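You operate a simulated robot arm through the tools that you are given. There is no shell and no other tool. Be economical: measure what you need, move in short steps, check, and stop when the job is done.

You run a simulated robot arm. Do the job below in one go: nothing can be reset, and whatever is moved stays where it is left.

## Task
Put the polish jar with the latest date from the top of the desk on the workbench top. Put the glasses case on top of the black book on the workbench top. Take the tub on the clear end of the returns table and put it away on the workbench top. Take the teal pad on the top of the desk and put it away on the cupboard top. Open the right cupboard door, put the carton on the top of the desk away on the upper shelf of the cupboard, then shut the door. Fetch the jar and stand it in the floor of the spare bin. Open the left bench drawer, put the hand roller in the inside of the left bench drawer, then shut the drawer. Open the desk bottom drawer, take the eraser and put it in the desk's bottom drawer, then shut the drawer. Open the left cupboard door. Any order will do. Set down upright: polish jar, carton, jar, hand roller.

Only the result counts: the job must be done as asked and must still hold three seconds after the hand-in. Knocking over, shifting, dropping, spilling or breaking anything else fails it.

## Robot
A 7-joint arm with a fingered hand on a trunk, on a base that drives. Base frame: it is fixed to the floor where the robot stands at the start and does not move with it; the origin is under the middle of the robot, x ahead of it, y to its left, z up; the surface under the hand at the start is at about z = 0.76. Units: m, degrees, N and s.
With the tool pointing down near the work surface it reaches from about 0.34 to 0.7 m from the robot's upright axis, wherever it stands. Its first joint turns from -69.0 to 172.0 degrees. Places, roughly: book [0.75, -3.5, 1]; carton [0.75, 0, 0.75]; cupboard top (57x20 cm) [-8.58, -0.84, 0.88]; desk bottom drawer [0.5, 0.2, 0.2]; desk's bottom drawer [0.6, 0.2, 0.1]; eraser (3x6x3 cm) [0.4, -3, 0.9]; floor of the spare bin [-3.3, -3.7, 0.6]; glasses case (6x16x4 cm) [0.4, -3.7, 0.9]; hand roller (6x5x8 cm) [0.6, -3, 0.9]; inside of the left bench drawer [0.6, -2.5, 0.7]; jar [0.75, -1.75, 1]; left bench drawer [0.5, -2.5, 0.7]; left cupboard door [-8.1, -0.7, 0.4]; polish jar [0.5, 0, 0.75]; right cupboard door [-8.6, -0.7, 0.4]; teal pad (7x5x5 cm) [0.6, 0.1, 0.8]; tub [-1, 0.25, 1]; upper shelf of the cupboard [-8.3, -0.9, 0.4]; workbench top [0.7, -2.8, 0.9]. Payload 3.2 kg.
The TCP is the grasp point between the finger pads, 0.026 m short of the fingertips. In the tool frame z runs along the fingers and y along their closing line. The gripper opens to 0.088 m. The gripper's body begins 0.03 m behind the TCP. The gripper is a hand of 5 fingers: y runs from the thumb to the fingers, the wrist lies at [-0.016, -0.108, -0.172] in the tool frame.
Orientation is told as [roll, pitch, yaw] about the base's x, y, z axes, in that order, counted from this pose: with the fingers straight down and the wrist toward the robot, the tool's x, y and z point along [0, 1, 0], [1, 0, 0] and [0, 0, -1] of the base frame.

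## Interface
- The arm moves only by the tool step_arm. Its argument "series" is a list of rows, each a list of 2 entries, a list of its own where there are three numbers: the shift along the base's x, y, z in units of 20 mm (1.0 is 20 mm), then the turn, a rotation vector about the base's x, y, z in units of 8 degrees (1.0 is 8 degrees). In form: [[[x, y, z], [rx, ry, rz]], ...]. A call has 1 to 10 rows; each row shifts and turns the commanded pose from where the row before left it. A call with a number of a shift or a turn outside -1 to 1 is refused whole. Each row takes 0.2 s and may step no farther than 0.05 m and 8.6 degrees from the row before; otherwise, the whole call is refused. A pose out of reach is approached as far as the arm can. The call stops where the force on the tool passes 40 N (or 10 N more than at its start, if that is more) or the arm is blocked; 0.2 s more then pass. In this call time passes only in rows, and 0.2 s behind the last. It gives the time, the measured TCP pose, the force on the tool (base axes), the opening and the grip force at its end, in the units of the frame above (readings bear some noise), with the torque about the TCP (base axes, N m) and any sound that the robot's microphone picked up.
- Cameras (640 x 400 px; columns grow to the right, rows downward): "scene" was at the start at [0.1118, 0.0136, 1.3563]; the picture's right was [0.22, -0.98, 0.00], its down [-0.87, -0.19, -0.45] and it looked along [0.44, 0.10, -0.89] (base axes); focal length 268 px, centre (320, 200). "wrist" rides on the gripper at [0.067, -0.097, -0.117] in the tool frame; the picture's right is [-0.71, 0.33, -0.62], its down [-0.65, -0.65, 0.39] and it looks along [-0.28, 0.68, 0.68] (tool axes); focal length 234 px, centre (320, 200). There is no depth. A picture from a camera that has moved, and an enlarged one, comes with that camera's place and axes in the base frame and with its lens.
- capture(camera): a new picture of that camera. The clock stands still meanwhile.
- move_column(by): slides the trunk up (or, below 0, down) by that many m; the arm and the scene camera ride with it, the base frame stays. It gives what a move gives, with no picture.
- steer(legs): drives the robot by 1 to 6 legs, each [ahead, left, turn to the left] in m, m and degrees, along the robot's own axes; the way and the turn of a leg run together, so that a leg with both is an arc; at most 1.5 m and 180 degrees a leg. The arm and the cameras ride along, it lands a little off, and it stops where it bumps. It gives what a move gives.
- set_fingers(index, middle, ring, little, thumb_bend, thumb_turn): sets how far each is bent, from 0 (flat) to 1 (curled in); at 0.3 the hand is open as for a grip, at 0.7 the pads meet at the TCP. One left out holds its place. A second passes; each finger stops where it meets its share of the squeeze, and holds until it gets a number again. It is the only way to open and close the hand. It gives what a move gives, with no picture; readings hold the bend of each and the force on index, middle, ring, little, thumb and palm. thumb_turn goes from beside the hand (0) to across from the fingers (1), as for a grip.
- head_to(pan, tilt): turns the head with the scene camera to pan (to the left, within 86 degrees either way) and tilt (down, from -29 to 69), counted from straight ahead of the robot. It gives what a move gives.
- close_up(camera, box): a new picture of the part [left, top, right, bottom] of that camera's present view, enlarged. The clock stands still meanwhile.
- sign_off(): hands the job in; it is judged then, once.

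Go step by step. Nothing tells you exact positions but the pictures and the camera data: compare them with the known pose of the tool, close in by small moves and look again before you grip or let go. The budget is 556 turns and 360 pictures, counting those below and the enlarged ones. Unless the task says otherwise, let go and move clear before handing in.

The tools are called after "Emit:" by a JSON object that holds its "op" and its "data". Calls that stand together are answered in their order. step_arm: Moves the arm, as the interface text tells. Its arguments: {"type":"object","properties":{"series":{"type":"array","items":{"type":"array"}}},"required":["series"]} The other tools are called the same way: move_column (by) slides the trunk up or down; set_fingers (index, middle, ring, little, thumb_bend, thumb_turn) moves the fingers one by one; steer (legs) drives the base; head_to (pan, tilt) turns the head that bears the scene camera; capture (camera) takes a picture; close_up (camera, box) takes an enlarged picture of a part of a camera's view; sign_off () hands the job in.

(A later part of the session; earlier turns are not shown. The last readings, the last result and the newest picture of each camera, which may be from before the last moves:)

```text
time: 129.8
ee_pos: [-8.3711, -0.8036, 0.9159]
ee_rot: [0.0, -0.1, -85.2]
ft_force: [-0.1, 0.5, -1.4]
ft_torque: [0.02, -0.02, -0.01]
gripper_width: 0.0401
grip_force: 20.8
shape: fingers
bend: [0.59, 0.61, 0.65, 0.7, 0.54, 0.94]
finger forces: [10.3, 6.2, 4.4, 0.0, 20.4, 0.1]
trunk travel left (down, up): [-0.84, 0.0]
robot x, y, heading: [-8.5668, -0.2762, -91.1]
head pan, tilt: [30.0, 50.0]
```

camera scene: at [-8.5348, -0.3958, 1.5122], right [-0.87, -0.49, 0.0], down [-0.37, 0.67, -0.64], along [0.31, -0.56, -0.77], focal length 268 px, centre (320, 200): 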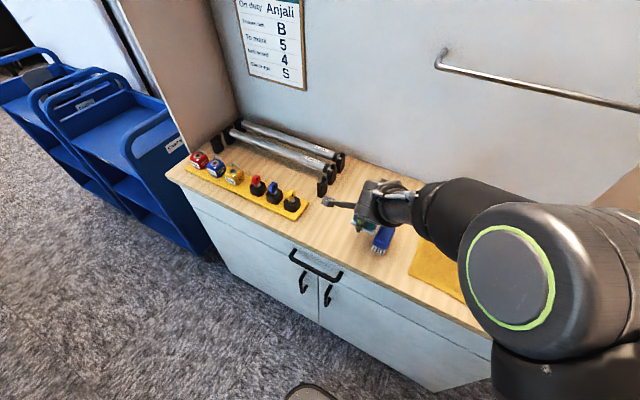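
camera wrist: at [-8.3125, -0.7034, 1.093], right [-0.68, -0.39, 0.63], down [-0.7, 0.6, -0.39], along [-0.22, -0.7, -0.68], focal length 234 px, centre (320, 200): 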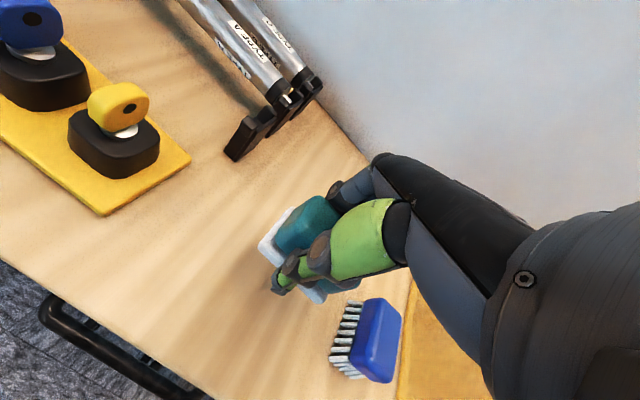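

Emit:
{"op": "step_arm", "data": {"series": [[[0, 0, -0.15], [0, 0, 0]], [[0, 0, -0.15], [0, 0, 0]]]}}

Emit:
{"op": "step_arm", "data": {"series": [[[0, 0, -0.15], [0, 0, 0]], [[0, 0, -0.15], [0, 0, 0]]]}}

```text
time: 130.4
ee_pos: [-8.3713, -0.8035, 0.9138]
ee_rot: [0.2, -0.6, -85.2]
ft_force: [1.2, -1.6, 18.7]
ft_torque: [-0.4, 0.31, 0.07]
gripper_width: 0.0403
grip_force: 28.3
shape: fingers
bend: [0.59, 0.61, 0.66, 0.7, 0.54, 0.94]
finger forces: [11.7, 7.2, 15.4, 0.1, 22.5, 0.1]
trunk travel left (down, up): [-0.84, 0.0]
robot x, y, heading: [-8.5726, -0.2786, -91.1]
head pan, tilt: [30.0, 50.0]
```

```text
time: 131.0
ee_pos: [-8.3684, -0.8061, 0.9149]
ee_rot: [0.2, -1.1, -85.1]
ft_force: [-1.0, 5.6, 19.1]
ft_torque: [-0.12, 0.25, -0.05]
gripper_width: 0.04
grip_force: 29.2
shape: fingers
bend: [0.6, 0.62, 0.68, 0.7, 0.54, 0.92]
finger forces: [12.1, 6.2, 13.5, 0.0, 26.5, 0.0]
trunk travel left (down, up): [-0.84, 0.0]
robot x, y, heading: [-8.5732, -0.2774, -90.8]
head pan, tilt: [30.0, 50.0]
stopped in row 2: the force on the tool passed its limit at 41 N (the readings are from after the stop); the commanded pose is now the measured one
```

Contact at z≈0.914. I'll open the hand.

Emit:
{"op": "set_fingers", "data": {"index": 0.3, "middle": 0.3, "ring": 0.3, "little": 0.3, "thumb_bend": 0.3}}

Emit:
{"op": "step_arm", "data": {"series": [[[0, 0, 0.5], [0, 0, 0]], [[0, 0, 1], [0, 0, 0]], [[0, 0, 1], [0, 0, 0]]]}}

Emit:
{"op": "capture", "data": {"camera": "wrist"}}

```text
time: 132.0
ee_pos: [-8.3695, -0.8073, 0.9083]
ee_rot: [0.0, -0.7, -85.1]
ft_force: [-0.1, 0.0, 0.1]
ft_torque: [-0.02, 0.03, -0.01]
gripper_width: 0.0872
grip_force: 0.0
shape: fingers
bend: [0.3, 0.3, 0.3, 0.3, 0.3, 0.97]
finger forces: [0.1, 0.0, 0.0, 0.0, 0.0, 0.0]
trunk travel left (down, up): [-0.84, 0.0]
robot x, y, heading: [-8.5717, -0.2789, -91.1]
head pan, tilt: [30.0, 50.0]
```

```text
time: 132.8
ee_pos: [-8.3687, -0.8058, 0.9611]
ee_rot: [0.1, -0.7, -85.2]
ft_force: [-0.1, -0.1, 0.4]
ft_torque: [-0.02, 0.01, 0.0]
gripper_width: 0.0873
grip_force: 0.0
shape: fingers
bend: [0.3, 0.3, 0.3, 0.3, 0.3, 0.97]
finger forces: [0.0, 0.1, 0.0, 0.0, 0.1, 0.1]
trunk travel left (down, up): [-0.84, 0.0]
robot x, y, heading: [-8.5749, -0.2761, -90.8]
head pan, tilt: [30.0, 50.0]
```

```text
327 pictures are left
camera wrist: at [-8.3104, -0.7035, 1.0768], right [-0.68, -0.38, 0.63], down [-0.7, 0.59, -0.4], along [-0.22, -0.71, -0.67], focal length 234 px, centre (320, 200)
```

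wrist: 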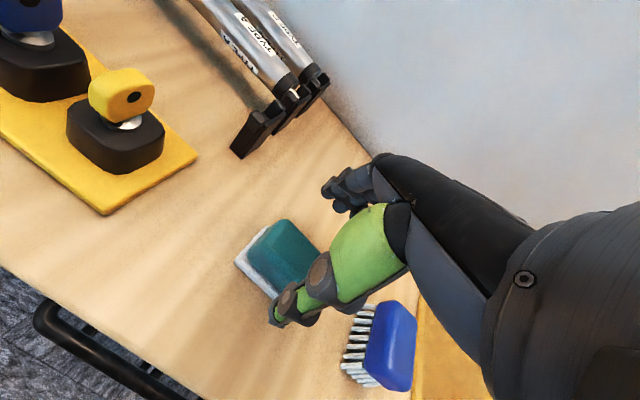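

The pad stands well on the cupboard top. Next I retreat and look at the door handles.

Emit:
{"op": "step_arm", "data": {"series": [[[0, 0, 1], [0, 0, 0]], [[0, 0, 1], [0, 0, 0]]]}}

Emit:
{"op": "steer", "data": {"legs": [[-0.2, 0, 0]]}}

Emit:
{"op": "head_to", "data": {"pan": 15, "tilt": 55}}

Emit:
{"op": "capture", "data": {"camera": "scene"}}

```text
time: 133.4
ee_pos: [-8.3732, -0.8103, 0.9984]
ee_rot: [0.3, -0.4, -85.8]
ft_force: [-0.6, 0.6, -0.6]
ft_torque: [-0.05, 0.03, 0.01]
gripper_width: 0.0877
grip_force: 0.1
shape: fingers
bend: [0.3, 0.3, 0.3, 0.3, 0.3, 0.97]
finger forces: [0.1, 0.0, 0.0, 0.1, 0.0, 0.0]
trunk travel left (down, up): [-0.84, 0.0]
robot x, y, heading: [-8.5699, -0.2794, -91.1]
head pan, tilt: [30.0, 50.0]
```

```text
time: 135.0
ee_pos: [-8.3701, -0.6139, 1.0026]
ee_rot: [0.5, -0.8, -85.9]
ft_force: [-0.2, -1.5, -0.1]
ft_torque: [0.02, 0.01, -0.01]
gripper_width: 0.0877
grip_force: 0.1
shape: fingers
bend: [0.3, 0.3, 0.3, 0.3, 0.3, 0.97]
finger forces: [0.0, 0.1, 0.0, 0.0, 0.1, 0.1]
trunk travel left (down, up): [-0.84, 0.0]
robot x, y, heading: [-8.5713, -0.0784, -91.0]
head pan, tilt: [30.0, 50.0]
```

```text
time: 135.8
ee_pos: [-8.3706, -0.6146, 1.0024]
ee_rot: [0.6, -0.8, -86.1]
ft_force: [0.1, 0.3, -0.1]
ft_torque: [0.0, -0.01, 0.0]
gripper_width: 0.0873
grip_force: 0.0
shape: fingers
bend: [0.3, 0.3, 0.3, 0.3, 0.3, 0.97]
finger forces: [0.0, 0.0, 0.1, 0.0, 0.0, 0.0]
trunk travel left (down, up): [-0.84, 0.0]
robot x, y, heading: [-8.5686, -0.0817, -91.3]
head pan, tilt: [15.0, 55.0]
```

```text
326 pictures are left
camera scene: at [-8.5515, -0.2003, 1.5058], right [-0.97, -0.24, 0.0], down [-0.2, 0.79, -0.57], along [0.14, -0.56, -0.82], focal length 268 px, centre (320, 200)
```

scene: 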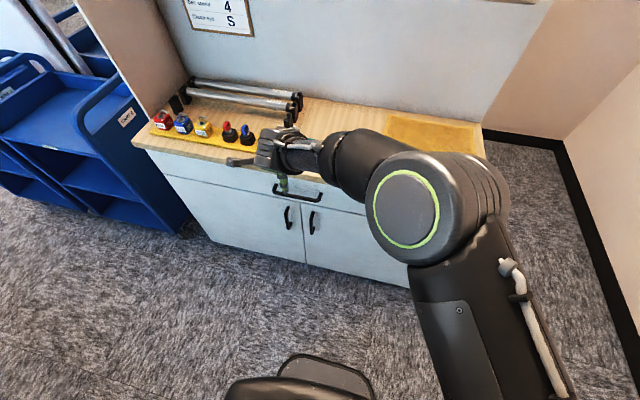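

Right door handle: vertical bar at about x=-8.405, y=-0.66, z 0.61–0.75. I'll turn and shift to stand left of the right door's swing, then orient the hand forward.

Emit:
{"op": "steer", "data": {"legs": [[0, 0, -34], [-0.246, 0.439, 0]]}}

Emit:
{"op": "move_column", "data": {"by": -0.25}}

Emit:
{"op": "head_to", "data": {"pan": -5, "tilt": 50}}

Emit:
{"op": "capture", "data": {"camera": "scene"}}

```text
time: 140.4
ee_pos: [-8.1975, -0.685, 1.0025]
ee_rot: [0.7, -0.8, -119.8]
ft_force: [0.8, 0.6, 0.0]
ft_torque: [0.0, -0.02, 0.01]
gripper_width: 0.0879
grip_force: 0.0
shape: fingers
bend: [0.3, 0.3, 0.3, 0.3, 0.3, 0.97]
finger forces: [0.0, 0.0, 0.1, 0.1, 0.0, 0.1]
trunk travel left (down, up): [-0.84, 0.0]
robot x, y, heading: [-8.066, -0.133, -124.6]
head pan, tilt: [15.0, 55.0]
```

```text
time: 141.7
ee_pos: [-8.2012, -0.6915, 0.9039]
ee_rot: [1.1, -2.4, -120.0]
ft_force: [1.9, 5.3, 19.2]
ft_torque: [-0.7, 0.69, -0.13]
gripper_width: 0.0877
grip_force: 9.8
shape: fingers
bend: [0.3, 0.29, 0.3, 0.3, 0.3, 0.97]
finger forces: [0.0, 20.1, 0.0, 0.0, 0.1, 0.0]
trunk travel left (down, up): [-0.728, 0.112]
robot x, y, heading: [-8.0641, -0.1329, -124.9]
head pan, tilt: [15.0, 55.0]
stopped: the force on the tool passed its limit at 50 N (the readings are from after the stop); the commanded pose is now the measured one
```

```text
time: 142.5
ee_pos: [-8.1991, -0.6903, 0.9031]
ee_rot: [1.1, -2.3, -120.0]
ft_force: [2.8, 4.2, 19.3]
ft_torque: [-0.76, 0.75, -0.09]
gripper_width: 0.0876
grip_force: 9.8
shape: fingers
bend: [0.3, 0.28, 0.3, 0.3, 0.3, 0.97]
finger forces: [0.1, 19.7, 0.0, 0.0, 0.0, 0.1]
trunk travel left (down, up): [-0.728, 0.112]
robot x, y, heading: [-8.0638, -0.1314, -124.9]
head pan, tilt: [-5.0, 50.0]
```

```text
325 pictures are left
camera scene: at [-8.1399, -0.2276, 1.4004], right [-0.77, 0.64, 0.0], down [0.49, 0.59, -0.65], along [-0.41, -0.5, -0.76], focal length 268 px, centre (320, 200)
```

scene: 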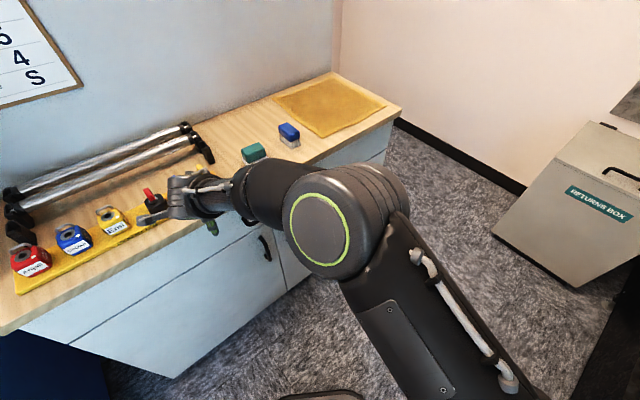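

The hand came down onto the cupboard's edge — my mistake; I lift straight up and inspect.

Emit:
{"op": "move_column", "data": {"by": 0.1}}

Emit:
{"op": "capture", "data": {"camera": "wrist"}}

Emit:
{"op": "close_up", "data": {"camera": "scene", "box": [0, 100, 320, 300]}}

```text
time: 143.8
ee_pos: [-8.2003, -0.6926, 0.9975]
ee_rot: [0.9, -1.9, -120.0]
ft_force: [-0.1, 0.2, 0.0]
ft_torque: [-0.03, -0.03, 0.0]
gripper_width: 0.0877
grip_force: 0.0
shape: fingers
bend: [0.3, 0.3, 0.3, 0.3, 0.3, 0.97]
finger forces: [0.0, 0.1, 0.0, 0.1, 0.0, 0.0]
trunk travel left (down, up): [-0.828, 0.012]
robot x, y, heading: [-8.0686, -0.1315, -124.5]
head pan, tilt: [-5.0, 50.0]
```

```text
324 pictures are left
camera wrist: at [-8.0927, -0.6387, 1.1141], right [-0.78, 0.09, 0.62], down [-0.24, 0.88, -0.42], along [-0.58, -0.47, -0.66], focal length 234 px, centre (320, 200)
```

wrist: 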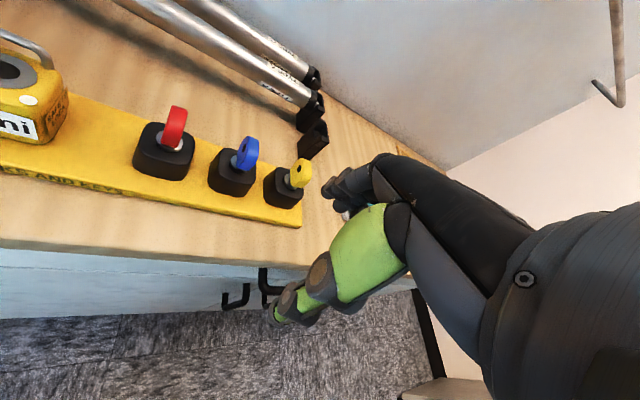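

```text
2.00 times, centred on (160, 200) of scene
camera zoom: at [-8.1421, -0.2333, 1.4997], right [-0.77, 0.64, 0.0], down [0.49, 0.59, -0.64], along [-0.41, -0.49, -0.77], focal length 535 px, centre (640, 200)
```

zoom: 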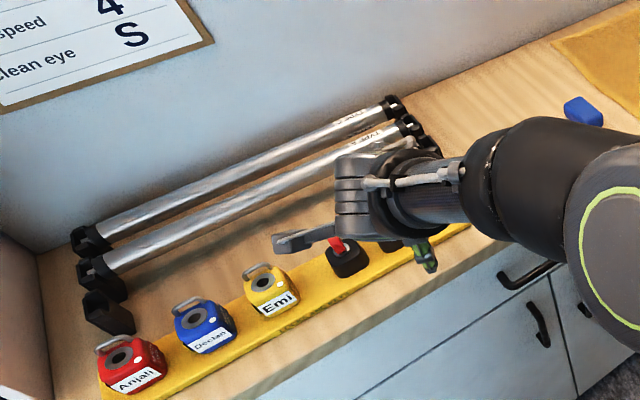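

Nothing looks disturbed. Retract the hand well away from the cupboard.

Emit:
{"op": "step_arm", "data": {"series": [[[0.57, 0.82, 0], [0, 0, 0]], [[0.57, 0.82, 0], [0, 0, 0]], [[0.57, 0.82, 0], [0, 0, 0]], [[0.57, 0.82, 0], [0, 0, 0]], [[0.57, 0.82, 0], [0, 0, 0]], [[0.57, 0.82, 0], [0, 0, 0]], [[0.57, 0.82, 0], [0, 0, 0]]]}}

```text
time: 144.8
ee_pos: [-8.1536, -0.6033, 0.9425]
ee_rot: [2.4, 7.3, -122.1]
ft_force: [0.9, -0.3, 0.1]
ft_torque: [0.03, 0.03, -0.02]
gripper_width: 0.0876
grip_force: 0.1
shape: fingers
bend: [0.3, 0.3, 0.3, 0.3, 0.3, 0.97]
finger forces: [0.1, 0.0, 0.0, 0.0, 0.0, 0.0]
trunk travel left (down, up): [-0.828, 0.012]
robot x, y, heading: [-8.0641, -0.1318, -124.7]
head pan, tilt: [-5.0, 50.0]
stopped in row 4: the arm was blocked; the commanded pose is now the measured one
```

Emit:
{"op": "step_arm", "data": {"series": [[[-0.2, -0.3, 1], [0, -0.4, 0]], [[-0.2, -0.3, 1], [0, -0.4, 0]], [[0, 0, 1], [0, 0, 0]], [[0, 0, 1], [0, 0, 0]], [[0, 0, 1], [0, 0, 0]], [[0.2, 0.3, 1], [0, 0, 0]], [[0.4, 0.6, 0.5], [0, 0, 0]], [[0.4, 0.6, 0.5], [0, 0, 0]]]}}

```text
time: 146.6
ee_pos: [-8.1392, -0.5845, 1.0832]
ee_rot: [7.6, 10.5, -121.1]
ft_force: [0.1, 0.2, 0.4]
ft_torque: [-0.03, 0.03, 0.01]
gripper_width: 0.0878
grip_force: 0.0
shape: fingers
bend: [0.3, 0.3, 0.3, 0.3, 0.3, 0.97]
finger forces: [0.1, 0.1, 0.0, 0.0, 0.0, 0.0]
trunk travel left (down, up): [-0.828, 0.012]
robot x, y, heading: [-8.061, -0.1347, -124.8]
head pan, tilt: [-5.0, 50.0]
```

Emit:
{"op": "step_arm", "data": {"series": [[[0, 0, 0], [-0.32, 0.74, 0]], [[0, 0, 0], [-0.32, 0.74, 0]], [[0, 0, 0.5], [-0.804, -0.141, -0.577]], [[0, 0, 0.5], [-0.804, -0.141, -0.577]], [[0, 0, 0.5], [-0.804, -0.141, -0.577]], [[-0.2, -0.2, 0], [-0.804, -0.141, -0.577]], [[-0.2, -0.2, 0], [-0.804, -0.141, -0.577]], [[-0.2, -0.2, 0], [-0.804, -0.141, -0.577]], [[-0.2, -0.2, 0], [-0.804, -0.141, -0.577]]]}}

Emit:
{"op": "capture", "data": {"camera": "scene"}}

```text
time: 148.6
ee_pos: [-8.1672, -0.6073, 1.1332]
ee_rot: [43.6, -20.5, -166.2]
ft_force: [0.2, -0.6, 0.1]
ft_torque: [0.03, -0.02, -0.01]
gripper_width: 0.0878
grip_force: 0.1
shape: fingers
bend: [0.3, 0.3, 0.3, 0.3, 0.3, 0.97]
finger forces: [0.0, 0.0, 0.0, 0.1, 0.0, 0.0]
trunk travel left (down, up): [-0.828, 0.012]
robot x, y, heading: [-8.0652, -0.129, -124.8]
head pan, tilt: [-5.0, 50.0]
```

```text
322 pictures are left
camera scene: at [-8.1442, -0.2352, 1.4994], right [-0.77, 0.64, 0.0], down [0.49, 0.59, -0.64], along [-0.41, -0.49, -0.77], focal length 268 px, centre (320, 200)
```

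scene: 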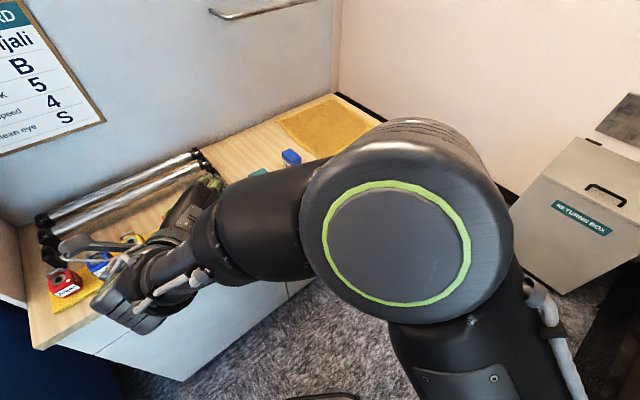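

Emit:
{"op": "step_arm", "data": {"series": [[[0, 0, 0], [-0.804, -0.141, -0.577]], [[0, 0, 0], [-0.804, -0.141, -0.577]], [[0, 0, 0], [-0.804, -0.141, -0.577]], [[0, 0, 0], [-0.804, -0.141, -0.577]], [[-0.2, -0.2, 0], [-0.804, -0.141, -0.577]], [[-0.2, -0.2, 0], [-0.804, -0.141, -0.577]], [[-0.2, -0.2, 0], [-0.804, -0.141, -0.577]], [[-0.2, -0.2, 0], [-0.804, -0.141, -0.577]]]}}

Emit:
{"op": "capture", "data": {"camera": "scene"}}

Emit:
{"op": "capture", "data": {"camera": "wrist"}}

```text
time: 150.4
ee_pos: [-8.2468, -0.6615, 1.3054]
ee_rot: [88.3, -4.5, 145.1]
ft_force: [-0.2, -0.4, 0.1]
ft_torque: [0.01, 0.0, 0.02]
gripper_width: 0.0876
grip_force: 0.0
shape: fingers
bend: [0.3, 0.3, 0.3, 0.3, 0.3, 0.97]
finger forces: [0.0, 0.1, 0.0, 0.1, 0.0, 0.0]
out of reach, approached as far as the arm can: row 3, 4, 5, 6, 7, 8
trunk travel left (down, up): [-0.828, 0.012]
robot x, y, heading: [-8.0611, -0.1318, -124.8]
head pan, tilt: [-5.0, 50.0]
```

```text
321 pictures are left
camera scene: at [-8.1424, -0.2318, 1.4997], right [-0.77, 0.64, 0.0], down [0.49, 0.59, -0.64], along [-0.41, -0.49, -0.77], focal length 268 px, centre (320, 200)
```

scene: 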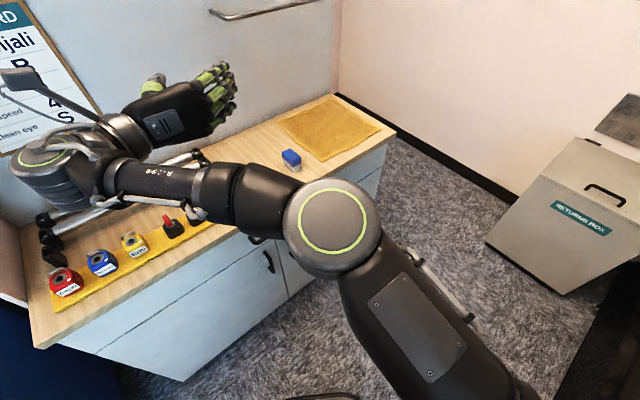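

```text
320 pictures are left
camera wrist: at [-8.0972, -0.6272, 1.3687], right [0.05, 0.75, -0.66], down [0.28, -0.65, -0.71], along [-0.96, -0.15, -0.25], focal length 234 px, centre (320, 200)
```

wrist: 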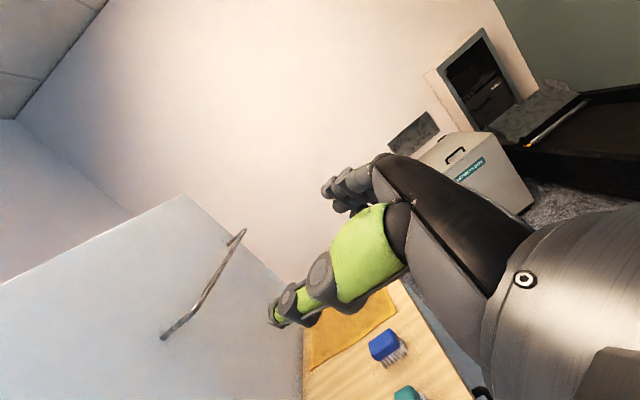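

The fingers now point forward, but the wrist sits awkwardly left. A better hook pose is fingers pointing left with the wrist on the right; I yaw the hand 90° left.

Emit:
{"op": "step_arm", "data": {"series": [[[0, 0, 0], [0, 0, 1]], [[0, 0, 0], [0, 0, 1]], [[0, 0, 0], [0, 0, 1]], [[0, 0, 0], [0, 0, 1]], [[0, 0, -0.5], [0, 0, 1]], [[0, 0, -0.5], [0, 0, 1]], [[0, 0, -0.5], [0, 0, 1]], [[0, 0, -0.5], [0, 0, 1]]]}}

Emit:
{"op": "capture", "data": {"camera": "scene"}}

```text
time: 152.2
ee_pos: [-8.2472, -0.6647, 1.3142]
ee_rot: [89.7, -3.2, -150.7]
ft_force: [0.0, -0.1, 1.3]
ft_torque: [0.0, -0.01, -0.03]
gripper_width: 0.088
grip_force: 0.0
shape: fingers
bend: [0.3, 0.3, 0.3, 0.3, 0.3, 0.97]
finger forces: [0.1, 0.1, 0.0, 0.1, 0.0, 0.0]
out of reach, approached as far as the arm can: row 1, 2, 5, 6, 7, 8
trunk travel left (down, up): [-0.828, 0.012]
robot x, y, heading: [-8.0633, -0.1337, -124.7]
head pan, tilt: [-5.0, 50.0]
```

```text
319 pictures are left
camera scene: at [-8.1433, -0.2325, 1.4997], right [-0.77, 0.64, 0.0], down [0.49, 0.59, -0.64], along [-0.41, -0.49, -0.77], focal length 268 px, centre (320, 200)
```

scene: 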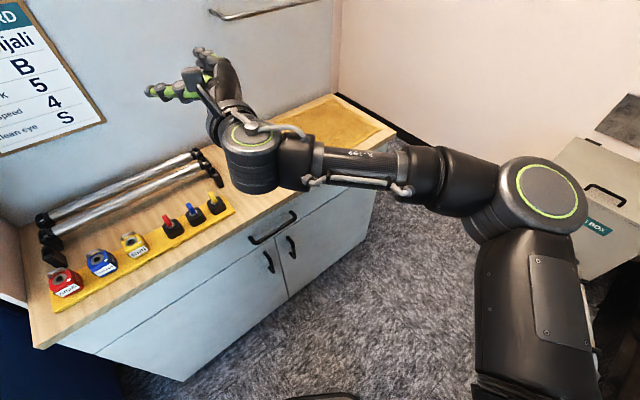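

Emit:
{"op": "step_arm", "data": {"series": [[[0, 0, 0], [0, 0, 1]], [[0, 0, 0], [0, 0, 1]], [[0, 0, 0], [0, 0, 1]], [[0, 0, -0.5], [0, 0, 0]], [[0, 0, -0.5], [0, 0, 0]], [[0, 0, -0.5], [0, 0, 0]], [[0, 0, -0.5], [0, 0, 0]]]}}

Emit:
{"op": "capture", "data": {"camera": "scene"}}

```text
time: 153.8
ee_pos: [-8.2469, -0.6663, 1.2724]
ee_rot: [90.1, -3.4, -127.0]
ft_force: [0.1, 0.3, -0.1]
ft_torque: [-0.01, 0.01, 0.04]
gripper_width: 0.0879
grip_force: 0.1
shape: fingers
bend: [0.3, 0.3, 0.3, 0.3, 0.3, 0.97]
finger forces: [0.0, 0.1, 0.0, 0.1, 0.0, 0.0]
trunk travel left (down, up): [-0.828, 0.012]
robot x, y, heading: [-8.0611, -0.1323, -124.5]
head pan, tilt: [-5.0, 50.0]
```

```text
318 pictures are left
camera scene: at [-8.1423, -0.2331, 1.4997], right [-0.77, 0.64, 0.0], down [0.49, 0.59, -0.64], along [-0.41, -0.49, -0.77], focal length 268 px, centre (320, 200)
```

scene: 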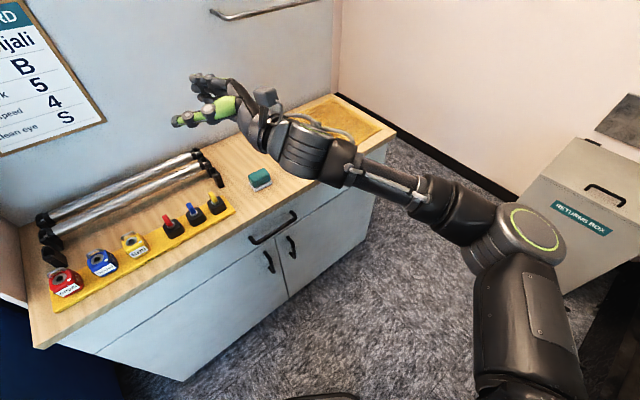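

Good pose reached. Now reposition the base to about (-8.35, -0.02) facing the cupboard.

Emit:
{"op": "steer", "data": {"legs": [[0.076, -0.3, 0], [0, 0, 34.6]]}}

Emit:
{"op": "step_arm", "data": {"series": [[[-0.9, 0.3, -0.3], [0, 0, 0]], [[-0.9, 0.3, -0.3], [0, 0, 0]], [[-0.9, 0.3, -0.3], [0, 0, 0]], [[-0.9, 0.3, -0.3], [0, 0, 0]], [[-0.9, 0.3, -0.3], [0, 0, 0]]]}}

Emit:
{"op": "head_to", "data": {"pan": 10, "tilt": 55}}

Emit:
{"op": "capture", "data": {"camera": "scene"}}

```text
time: 157.6
ee_pos: [-8.2035, -0.5649, 1.271]
ee_rot: [90.1, -3.3, -92.1]
ft_force: [0.1, 0.2, 0.4]
ft_torque: [-0.02, 0.0, -0.01]
gripper_width: 0.0879
grip_force: 0.0
shape: fingers
bend: [0.3, 0.3, 0.3, 0.3, 0.3, 0.97]
finger forces: [0.0, 0.0, 0.0, 0.0, 0.1, 0.1]
trunk travel left (down, up): [-0.828, 0.012]
robot x, y, heading: [-8.3576, -0.0218, -90.2]
head pan, tilt: [-5.0, 50.0]
```

```text
time: 158.8
ee_pos: [-8.2947, -0.5328, 1.2421]
ee_rot: [90.2, -3.5, -92.2]
ft_force: [-0.7, 0.4, 0.2]
ft_torque: [0.01, -0.01, -0.01]
gripper_width: 0.0879
grip_force: 0.0
shape: fingers
bend: [0.3, 0.3, 0.3, 0.3, 0.3, 0.97]
finger forces: [0.0, 0.1, 0.0, 0.0, 0.1, 0.1]
trunk travel left (down, up): [-0.828, 0.012]
robot x, y, heading: [-8.3545, -0.0234, -89.9]
head pan, tilt: [-5.0, 50.0]
```

```text
time: 159.6
ee_pos: [-8.2916, -0.5337, 1.242]
ee_rot: [90.1, -3.5, -92.2]
ft_force: [0.0, 0.4, 0.1]
ft_torque: [0.01, 0.02, -0.01]
gripper_width: 0.0876
grip_force: 0.1
shape: fingers
bend: [0.3, 0.3, 0.3, 0.3, 0.3, 0.97]
finger forces: [0.0, 0.0, 0.0, 0.1, 0.0, 0.0]
trunk travel left (down, up): [-0.828, 0.012]
robot x, y, heading: [-8.3571, -0.0233, -90.1]
head pan, tilt: [10.0, 55.0]
```

```text
317 pictures are left
camera scene: at [-8.3438, -0.1439, 1.4932], right [-0.99, -0.17, 0.0], down [-0.14, 0.81, -0.57], along [0.1, -0.57, -0.82], focal length 268 px, centre (320, 200)
```

scene: 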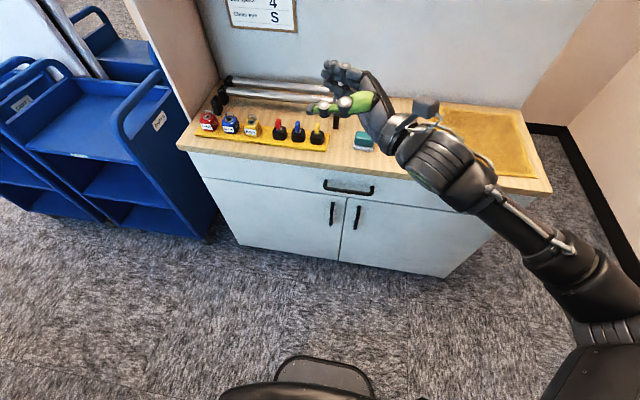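

Handles: right bar x≈-8.39, left bar x≈-8.30, both z≈0.68. I pull the hand back a bit and lower the trunk with the hand in front of the cupboard.

Emit:
{"op": "step_arm", "data": {"series": [[[-0.9, 0.5, 0], [0, 0, 0]], [[-0.9, 0.5, 0], [0, 0, 0]], [[-0.9, 0.5, 0], [0, 0, 0]], [[-0.9, 0.5, 0], [0, 0, 0]], [[-0.9, 0.5, 0], [0, 0, 0]], [[-0.9, 0.5, 0], [0, 0, 0]], [[-0.9, 0.5, 0], [0, 0, 0]], [[-0.9, 0.5, 0], [0, 0, 0]]]}}

Emit:
{"op": "move_column", "data": {"by": -0.3}}

Emit:
{"op": "capture", "data": {"camera": "scene"}}

```text
time: 161.4
ee_pos: [-8.4225, -0.4612, 1.2413]
ee_rot: [90.1, -3.5, -92.3]
ft_force: [0.1, 0.8, 0.4]
ft_torque: [0.0, 0.0, 0.0]
gripper_width: 0.088
grip_force: 0.0
shape: fingers
bend: [0.3, 0.3, 0.3, 0.3, 0.3, 0.97]
finger forces: [0.1, 0.0, 0.0, 0.0, 0.1, 0.0]
out of reach, approached as far as the arm can: row 5, 7
trunk travel left (down, up): [-0.828, 0.012]
robot x, y, heading: [-8.3549, -0.0253, -90.1]
head pan, tilt: [10.0, 55.0]
```

```text
time: 164.4
ee_pos: [-8.4228, -0.4619, 0.9408]
ee_rot: [90.1, -3.5, -92.2]
ft_force: [-0.7, 0.1, 0.2]
ft_torque: [0.01, 0.0, 0.02]
gripper_width: 0.0879
grip_force: 0.0
shape: fingers
bend: [0.3, 0.3, 0.3, 0.3, 0.3, 0.97]
finger forces: [0.1, 0.0, 0.1, 0.0, 0.0, 0.0]
trunk travel left (down, up): [-0.528, 0.312]
robot x, y, heading: [-8.3581, -0.0203, -90.2]
head pan, tilt: [10.0, 55.0]
```

```text
316 pictures are left
camera scene: at [-8.3438, -0.1437, 1.1933], right [-0.98, -0.17, 0.0], down [-0.14, 0.81, -0.57], along [0.1, -0.56, -0.82], focal length 268 px, centre (320, 200)
```

scene: 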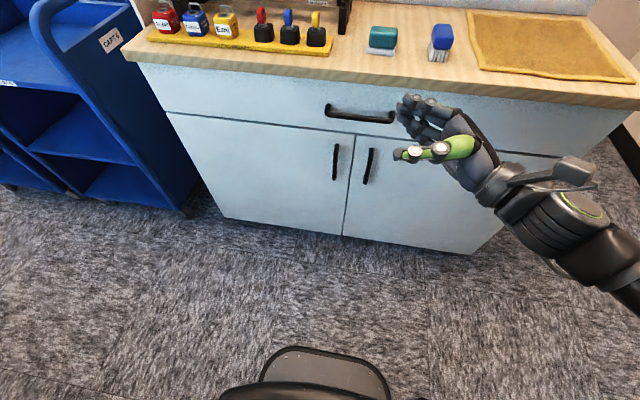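

Emit:
{"op": "close_up", "data": {"camera": "scene", "box": [300, 40, 500, 240]}}

```text
2.00 times, centred on (400, 140) of scene
camera zoom: at [-8.3438, -0.1437, 1.1933], right [-0.98, -0.17, 0.0], down [-0.14, 0.81, -0.57], along [0.1, -0.56, -0.82], focal length 535 px, centre (160, 320)
```

zoom: 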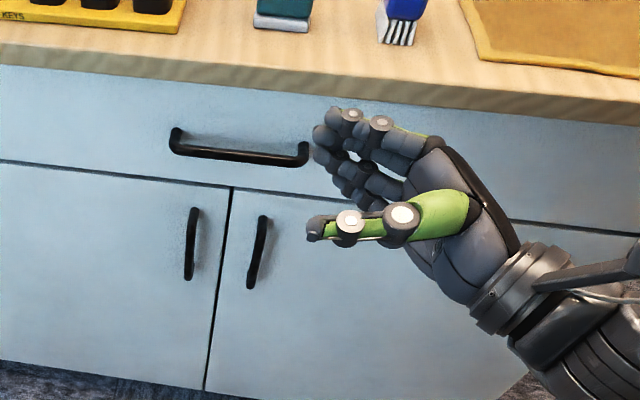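

Triangulating gives the bars at about y≈-0.72, z≈0.56. I lower the trunk further and look again more level.

Emit:
{"op": "move_column", "data": {"by": -0.36}}

Emit:
{"op": "head_to", "data": {"pan": 5, "tilt": 30}}

Emit:
{"op": "capture", "data": {"camera": "scene"}}

Emit:
{"op": "capture", "data": {"camera": "wrist"}}

```text
time: 167.9
ee_pos: [-8.4227, -0.4621, 0.5809]
ee_rot: [90.1, -3.3, -92.2]
ft_force: [0.6, -0.4, 0.7]
ft_torque: [-0.02, 0.02, 0.01]
gripper_width: 0.088
grip_force: 0.0
shape: fingers
bend: [0.3, 0.3, 0.3, 0.3, 0.3, 0.97]
finger forces: [0.1, 0.0, 0.0, 0.0, 0.0, 0.0]
trunk travel left (down, up): [-0.168, 0.672]
robot x, y, heading: [-8.3574, -0.0217, -90.1]
head pan, tilt: [10.0, 55.0]
```

```text
time: 168.8
ee_pos: [-8.4229, -0.4622, 0.5792]
ee_rot: [90.0, -3.4, -92.3]
ft_force: [-0.7, 0.3, 0.5]
ft_torque: [0.04, -0.01, 0.0]
gripper_width: 0.0878
grip_force: 0.1
shape: fingers
bend: [0.3, 0.3, 0.3, 0.3, 0.3, 0.97]
finger forces: [0.0, 0.1, 0.0, 0.0, 0.0, 0.1]
trunk travel left (down, up): [-0.168, 0.672]
robot x, y, heading: [-8.3564, -0.0289, -90.0]
head pan, tilt: [5.0, 30.0]
```

```text
314 pictures are left
camera scene: at [-8.3485, -0.1628, 0.8692], right [-1.0, -0.09, 0.0], down [-0.04, 0.5, -0.87], along [0.07, -0.86, -0.5], focal length 268 px, centre (320, 200)
```

scene: 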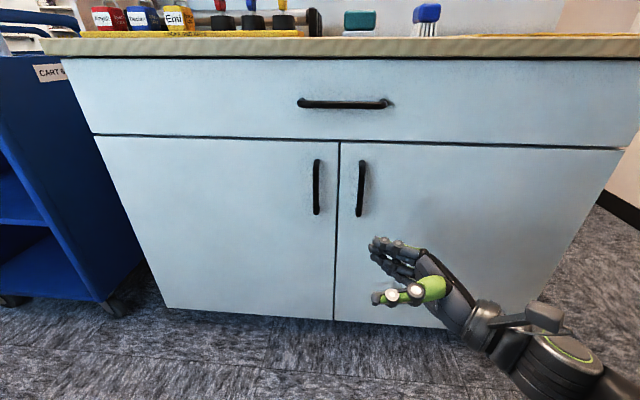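

```text
313 pictures are left
camera wrist: at [-8.5356, -0.3583, 0.6414], right [-0.64, -0.35, -0.69], down [0.41, 0.6, -0.69], along [0.65, -0.72, -0.24], focal length 234 px, centre (320, 200)
```

wrist: 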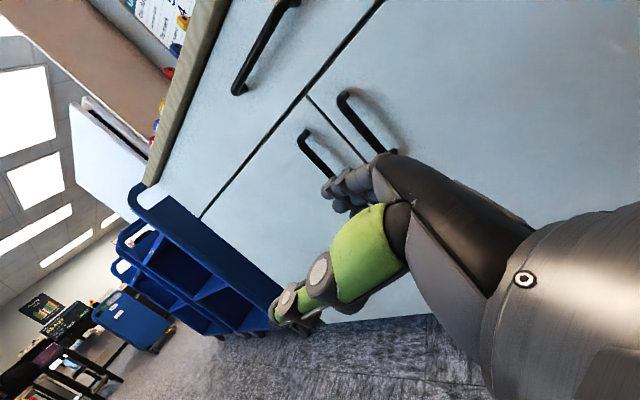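

Refined: right bar at (-8.397, -0.715), z 0.51–0.65. I'll curl the fingers to a thin hook, angle the hand 18° toward the door, and approach from the bar's right.

Emit:
{"op": "set_fingers", "data": {"index": 0.58, "middle": 0.58, "ring": 0.58, "little": 0.58, "thumb_bend": 0.3}}

Emit:
{"op": "step_arm", "data": {"series": [[[-0.5, -0.9, 0], [0, 0, -0.75]], [[-0.5, -0.9, 0], [0, 0, -0.75]], [[-0.5, -0.9, 0], [0, 0, -0.75]], [[-0.5, -0.9, 0], [0, 0, 0]], [[-0.5, -0.9, 0], [0, 0, 0]], [[0, -0.9, 0], [0, 0, 0]], [[0, -0.9, 0], [0, 0, 0]]]}}

Emit:
{"op": "capture", "data": {"camera": "scene"}}

Emit:
{"op": "capture", "data": {"camera": "wrist"}}

```text
time: 169.8
ee_pos: [-8.4223, -0.4619, 0.5807]
ee_rot: [90.1, -3.4, -92.1]
ft_force: [0.2, -0.4, 0.6]
ft_torque: [0.01, -0.02, -0.01]
gripper_width: 0.0601
grip_force: 0.2
shape: fingers
bend: [0.57, 0.57, 0.57, 0.57, 0.3, 0.97]
finger forces: [0.0, 0.0, 0.1, 0.0, 0.0, 0.0]
trunk travel left (down, up): [-0.168, 0.672]
robot x, y, heading: [-8.3583, -0.0202, -90.3]
head pan, tilt: [5.0, 30.0]
```

```text
time: 171.3
ee_pos: [-8.4719, -0.5843, 0.5806]
ee_rot: [90.0, -3.4, -110.2]
ft_force: [-0.1, 0.1, 0.3]
ft_torque: [0.04, 0.0, -0.02]
gripper_width: 0.0599
grip_force: 0.0
shape: fingers
bend: [0.57, 0.57, 0.57, 0.57, 0.3, 0.97]
finger forces: [0.0, 0.0, 0.1, 0.0, 0.0, 0.0]
out of reach, approached as far as the arm can: row 2
trunk travel left (down, up): [-0.168, 0.672]
robot x, y, heading: [-8.3557, -0.0241, -90.2]
head pan, tilt: [5.0, 30.0]
```

```text
312 pictures are left
camera scene: at [-8.3485, -0.1628, 0.8693], right [-1.0, -0.09, 0.0], down [-0.04, 0.5, -0.87], along [0.07, -0.86, -0.5], focal length 268 px, centre (320, 200)
```

scene: 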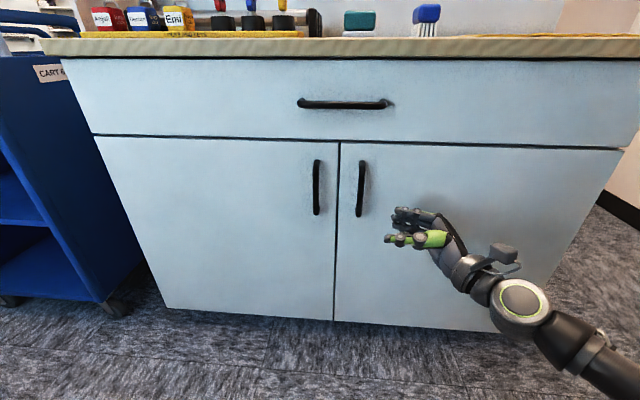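

```text
311 pictures are left
camera wrist: at [-8.5454, -0.4505, 0.6416], right [-0.71, -0.14, -0.69], down [0.58, 0.44, -0.69], along [0.4, -0.89, -0.24], focal length 234 px, centre (320, 200)
```

wrist: 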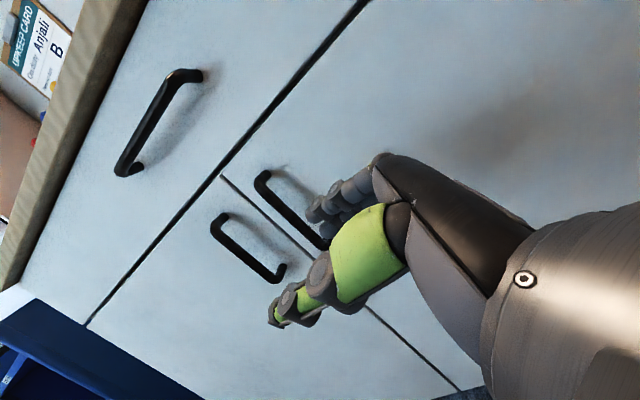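

Emit:
{"op": "step_arm", "data": {"series": [[[0.1, -0.9, 0], [0, 0, 0]], [[0.1, -0.9, 0], [0, 0, 0]], [[0.1, -0.9, 0], [0, 0, 0]], [[0.1, -0.9, 0], [0, 0, 0]], [[0.1, -0.9, 0], [0, 0, 0]], [[0, -0.7, 0], [0, 0, 0]]]}}

Emit:
{"op": "capture", "data": {"camera": "wrist"}}

Emit:
{"op": "close_up", "data": {"camera": "scene", "box": [300, 130, 500, 255]}}

```text
time: 172.8
ee_pos: [-8.462, -0.6873, 0.5802]
ee_rot: [90.2, -3.4, -110.2]
ft_force: [-0.2, 0.1, -0.1]
ft_torque: [0.03, -0.03, 0.01]
gripper_width: 0.0603
grip_force: 0.2
shape: fingers
bend: [0.57, 0.57, 0.57, 0.57, 0.3, 0.97]
finger forces: [0.0, 0.1, 0.1, 0.0, 0.1, 0.0]
trunk travel left (down, up): [-0.168, 0.672]
robot x, y, heading: [-8.3577, -0.0222, -90.2]
head pan, tilt: [5.0, 30.0]
```

```text
310 pictures are left
camera wrist: at [-8.5366, -0.553, 0.6406], right [-0.71, -0.13, -0.69], down [0.58, 0.44, -0.69], along [0.4, -0.89, -0.24], focal length 234 px, centre (320, 200)
```

wrist: 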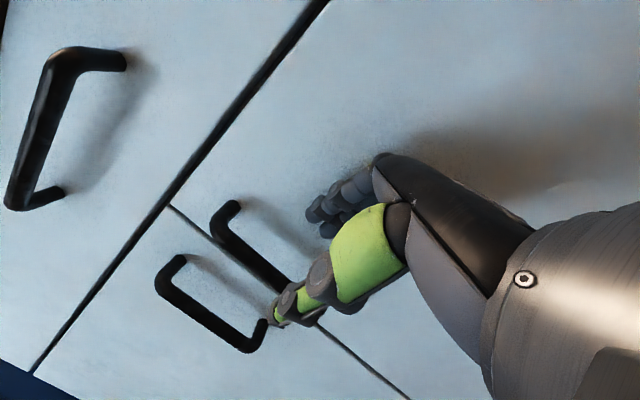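

```text
3.20 times, centred on (400, 192) of scene
camera zoom: at [-8.3485, -0.1628, 0.8693], right [-1.0, -0.09, 0.0], down [-0.04, 0.5, -0.87], along [0.07, -0.86, -0.5], focal length 857 px, centre (64, 224)
```

zoom: 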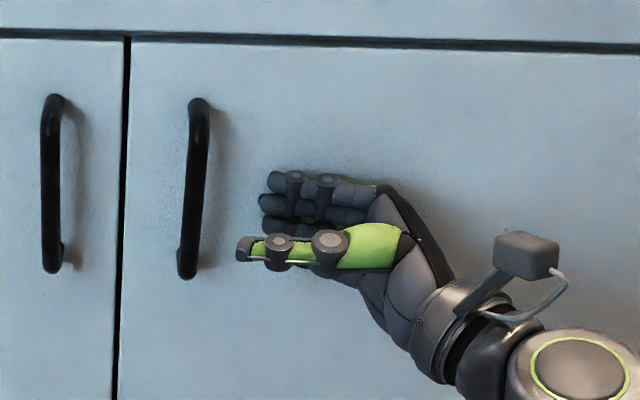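

The fingertips are just right of the bar at the correct height. Slide in behind it.

Emit:
{"op": "step_arm", "data": {"series": [[[0.8, -0.25, 0], [0, 0, 0]], [[0.8, -0.25, 0], [0, 0, 0]], [[0.8, -0.25, 0], [0, 0, 0]], [[0.8, -0.25, 0], [0, 0, 0]]]}}

Emit:
{"op": "capture", "data": {"camera": "wrist"}}

Emit:
{"op": "close_up", "data": {"camera": "scene", "box": [300, 130, 500, 255]}}

```text
time: 173.5
ee_pos: [-8.4182, -0.6965, 0.5828]
ee_rot: [90.1, -3.5, -109.8]
ft_force: [-2.9, 25.6, 1.2]
ft_torque: [0.23, 0.09, -0.46]
gripper_width: 0.0573
grip_force: 13.3
shape: fingers
bend: [0.59, 0.7, 0.61, 0.58, 0.3, 0.97]
finger forces: [1.8, 17.7, 5.1, 0.8, 0.1, 0.1]
trunk travel left (down, up): [-0.168, 0.672]
robot x, y, heading: [-8.3553, -0.0236, -90.1]
head pan, tilt: [5.0, 30.0]
stopped in row 3: the force on the tool passed its limit at 43 N (the readings are from after the stop); the commanded pose is now the measured one
```

```text
308 pictures are left
camera wrist: at [-8.4937, -0.5621, 0.6443], right [-0.71, -0.14, -0.69], down [0.58, 0.44, -0.69], along [0.4, -0.89, -0.23], focal length 234 px, centre (320, 200)
```

wrist: 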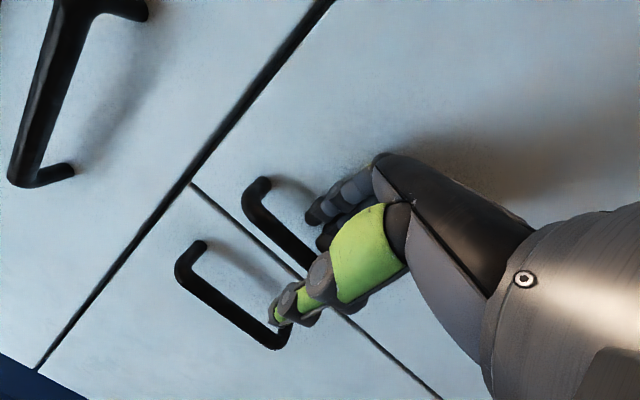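

```text
3.20 times, centred on (400, 192) of scene
camera zoom: at [-8.3495, -0.159, 0.8698], right [-1.0, -0.08, 0.0], down [-0.04, 0.5, -0.87], along [0.07, -0.86, -0.5], focal length 857 px, centre (64, 224)
```

zoom: 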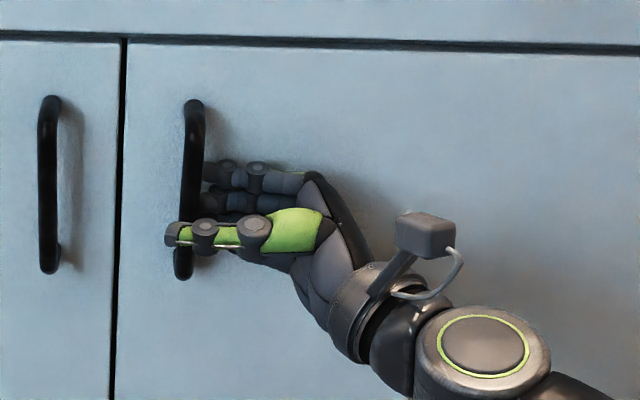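

The fingertips press the door but are entering behind the bar. Ease off slightly and slide further left.

Emit:
{"op": "step_arm", "data": {"series": [[[0, 0.35, 0], [0, 0, 0]], [[0.5, 0, 0], [0, 0, 0]], [[0.5, 0, 0], [0, 0, 0]]]}}

Emit:
{"op": "close_up", "data": {"camera": "scene", "box": [300, 130, 500, 255]}}

```text
time: 174.3
ee_pos: [-8.4013, -0.6913, 0.5809]
ee_rot: [90.2, -3.5, -110.3]
ft_force: [-5.3, 14.5, -0.9]
ft_torque: [0.15, 0.01, -0.51]
gripper_width: 0.0597
grip_force: 7.6
shape: fingers
bend: [0.57, 0.63, 0.58, 0.57, 0.3, 0.97]
finger forces: [0.0, 13.9, 0.9, 0.0, 0.0, 0.0]
trunk travel left (down, up): [-0.168, 0.672]
robot x, y, heading: [-8.3548, -0.0241, -90.2]
head pan, tilt: [5.0, 30.0]
```

```text
3.20 times, centred on (400, 192) of scene
camera zoom: at [-8.3497, -0.1608, 0.8695], right [-1.0, -0.08, 0.0], down [-0.04, 0.5, -0.87], along [0.07, -0.86, -0.5], focal length 857 px, centre (64, 224)
```

zoom: 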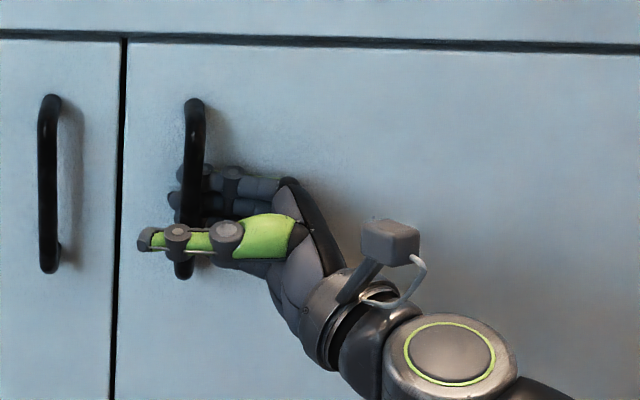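

The fingers are behind the bar. Close the grip and pull gently.

Emit:
{"op": "set_fingers", "data": {"index": 0.7, "middle": 0.7, "ring": 0.7, "little": 0.7, "thumb_bend": 0.7}}

Emit:
{"op": "step_arm", "data": {"series": [[[0, 0.5, 0], [0, 0, 0]], [[0, 0.5, 0], [0, 0, 0.1]], [[0, 0.5, 0], [0, 0, 0.1]], [[0, 0.5, 0], [0, 0, 0.1]]]}}

Emit:
{"op": "close_up", "data": {"camera": "scene", "box": [300, 130, 500, 255]}}

```text
time: 175.3
ee_pos: [-8.4, -0.6909, 0.5809]
ee_rot: [90.1, -3.3, -110.1]
ft_force: [1.4, -0.8, -1.3]
ft_torque: [0.01, 0.01, -0.02]
gripper_width: 0.0101
grip_force: 2.8
shape: fingers
bend: [0.68, 0.7, 0.7, 0.7, 0.67, 0.97]
finger forces: [2.9, 0.0, 0.0, 0.0, 2.6, 0.1]
trunk travel left (down, up): [-0.168, 0.672]
robot x, y, heading: [-8.3571, -0.0214, -90.2]
head pan, tilt: [5.0, 30.0]
```

```text
time: 176.3
ee_pos: [-8.4014, -0.6521, 0.5815]
ee_rot: [90.1, -3.3, -107.9]
ft_force: [-7.6, -1.8, -2.6]
ft_torque: [0.01, -0.04, -0.02]
gripper_width: 0.0091
grip_force: 4.9
shape: fingers
bend: [0.67, 0.7, 0.7, 0.7, 0.68, 0.97]
finger forces: [5.8, 0.0, 0.0, 0.7, 3.5, 0.0]
trunk travel left (down, up): [-0.168, 0.672]
robot x, y, heading: [-8.3541, -0.0223, -90.0]
head pan, tilt: [5.0, 30.0]
```

```text
3.20 times, centred on (400, 192) of scene
camera zoom: at [-8.35, -0.1626, 0.8692], right [-1.0, -0.08, 0.0], down [-0.04, 0.5, -0.87], along [0.07, -0.86, -0.5], focal length 857 px, centre (64, 224)
```

zoom: 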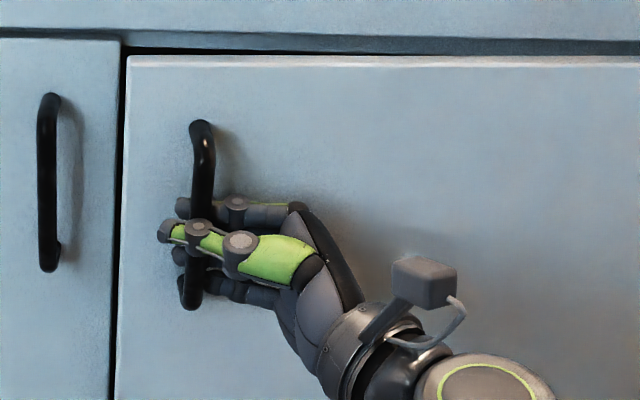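

The door is opening. Continue along the arc.

Emit:
{"op": "step_arm", "data": {"series": [[[-0.08, 0.9, 0], [0, 0, 0.27]], [[-0.12, 0.9, 0], [0, 0, 0.27]], [[-0.16, 0.9, 0], [0, 0, 0.27]], [[-0.2, 0.9, 0], [0, 0, 0.27]], [[-0.23, 0.89, 0], [0, 0, 0.27]], [[-0.26, 0.88, 0], [0, 0, 0.27]], [[-0.3, 0.87, 0], [0, 0, 0.27]]]}}

Emit:
{"op": "head_to", "data": {"pan": -10, "tilt": 40}}

Emit:
{"op": "capture", "data": {"camera": "scene"}}

```text
time: 177.9
ee_pos: [-8.4255, -0.5272, 0.5803]
ee_rot: [90.1, -3.2, -92.5]
ft_force: [-3.0, -1.5, 0.9]
ft_torque: [-0.01, -0.03, 0.0]
gripper_width: 0.0074
grip_force: 2.7
shape: fingers
bend: [0.68, 0.7, 0.7, 0.7, 0.69, 0.97]
finger forces: [3.0, 0.5, 0.0, 0.3, 1.8, 0.0]
trunk travel left (down, up): [-0.168, 0.672]
robot x, y, heading: [-8.358, -0.0239, -90.3]
head pan, tilt: [5.0, 30.0]
```

```text
time: 178.7
ee_pos: [-8.4262, -0.5285, 0.5795]
ee_rot: [90.0, -3.4, -92.6]
ft_force: [-0.9, 0.4, -0.1]
ft_torque: [0.03, 0.0, 0.03]
gripper_width: 0.0074
grip_force: 2.8
shape: fingers
bend: [0.68, 0.7, 0.7, 0.7, 0.69, 0.97]
finger forces: [2.8, 0.4, 0.0, 0.2, 2.1, 0.0]
trunk travel left (down, up): [-0.168, 0.672]
robot x, y, heading: [-8.3578, -0.0214, -90.3]
head pan, tilt: [-10.0, 40.0]
```

```text
304 pictures are left
camera scene: at [-8.3717, -0.1556, 0.854], right [-0.98, 0.18, 0.0], down [0.11, 0.63, -0.77], along [-0.13, -0.75, -0.64], focal length 268 px, centre (320, 200)
```

scene: 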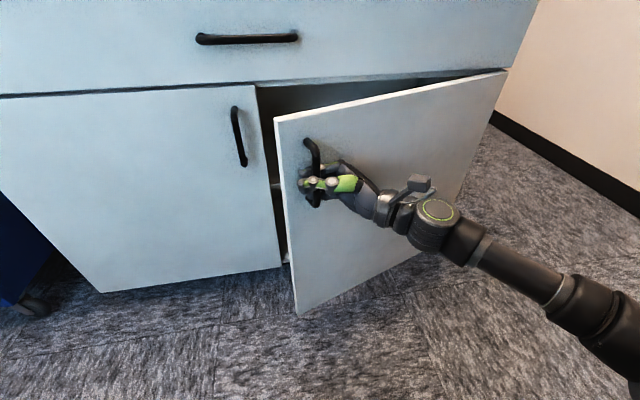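

Emit:
{"op": "step_arm", "data": {"series": [[[-0.34, 0.84, 0], [0, 0, 0.27]], [[-0.37, 0.83, 0], [0, 0, 0.27]], [[-0.4, 0.8, 0], [0, 0, 0.27]], [[-0.44, 0.78, 0], [0, 0, 0.27]], [[-0.47, 0.76, 0], [0, 0, 0.27]]]}}

Emit:
{"op": "capture", "data": {"camera": "scene"}}

```text
time: 179.9
ee_pos: [-8.4665, -0.447, 0.5812]
ee_rot: [90.0, -3.3, -81.8]
ft_force: [-0.2, -0.1, -0.6]
ft_torque: [-0.01, 0.03, -0.03]
gripper_width: 0.0075
grip_force: 3.4
shape: fingers
bend: [0.68, 0.7, 0.7, 0.7, 0.69, 0.97]
finger forces: [2.6, 1.3, 0.0, 0.2, 2.2, 0.0]
trunk travel left (down, up): [-0.168, 0.672]
robot x, y, heading: [-8.3572, -0.0234, -90.1]
head pan, tilt: [-10.0, 40.0]
```

```text
303 pictures are left
camera scene: at [-8.3716, -0.1556, 0.8539], right [-0.98, 0.18, 0.0], down [0.11, 0.63, -0.77], along [-0.14, -0.75, -0.64], focal length 268 px, centre (320, 200)
```

scene: 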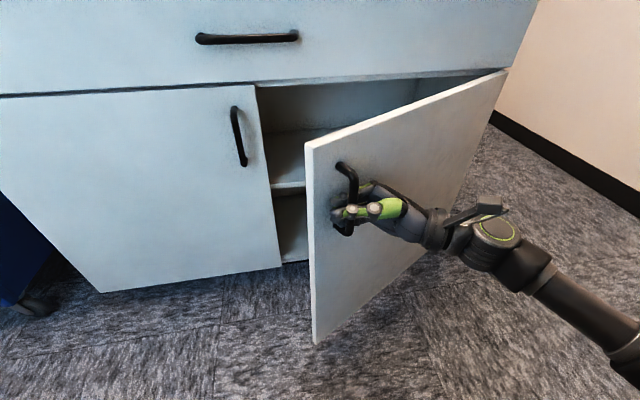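

Emit:
{"op": "step_arm", "data": {"series": [[[-0.5, 0.74, 0], [0, 0, 0.27]], [[-0.54, 0.71, 0], [0, 0, 0.27]], [[-0.57, 0.69, 0], [0, 0, 0.27]], [[-0.6, 0.66, 0], [0, 0, 0.27]], [[-0.62, 0.64, 0], [0, 0, 0.27]]]}}

Emit:
{"op": "capture", "data": {"camera": "scene"}}

```text
time: 181.1
ee_pos: [-8.5236, -0.3786, 0.5817]
ee_rot: [90.2, -3.4, -70.9]
ft_force: [3.7, 3.1, -0.6]
ft_torque: [-0.06, 0.03, 0.01]
gripper_width: 0.0095
grip_force: 3.6
shape: fingers
bend: [0.68, 0.7, 0.7, 0.7, 0.68, 0.97]
finger forces: [2.1, 1.3, 0.0, 0.0, 3.5, 0.0]
trunk travel left (down, up): [-0.168, 0.672]
robot x, y, heading: [-8.3567, -0.0201, -90.0]
head pan, tilt: [-10.0, 40.0]
```

```text
302 pictures are left
camera scene: at [-8.3712, -0.1552, 0.854], right [-0.98, 0.18, 0.0], down [0.11, 0.63, -0.77], along [-0.14, -0.75, -0.64], focal length 268 px, centre (320, 200)
```

scene: 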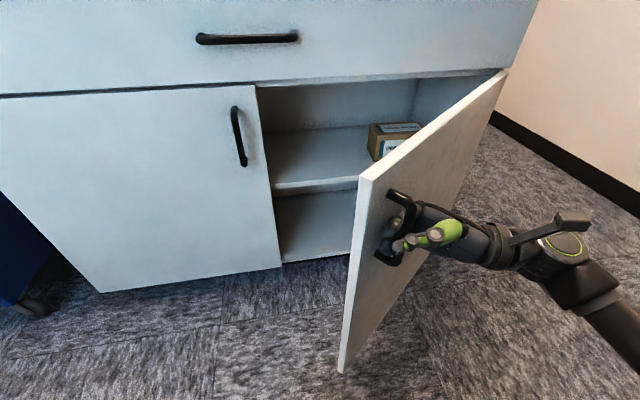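

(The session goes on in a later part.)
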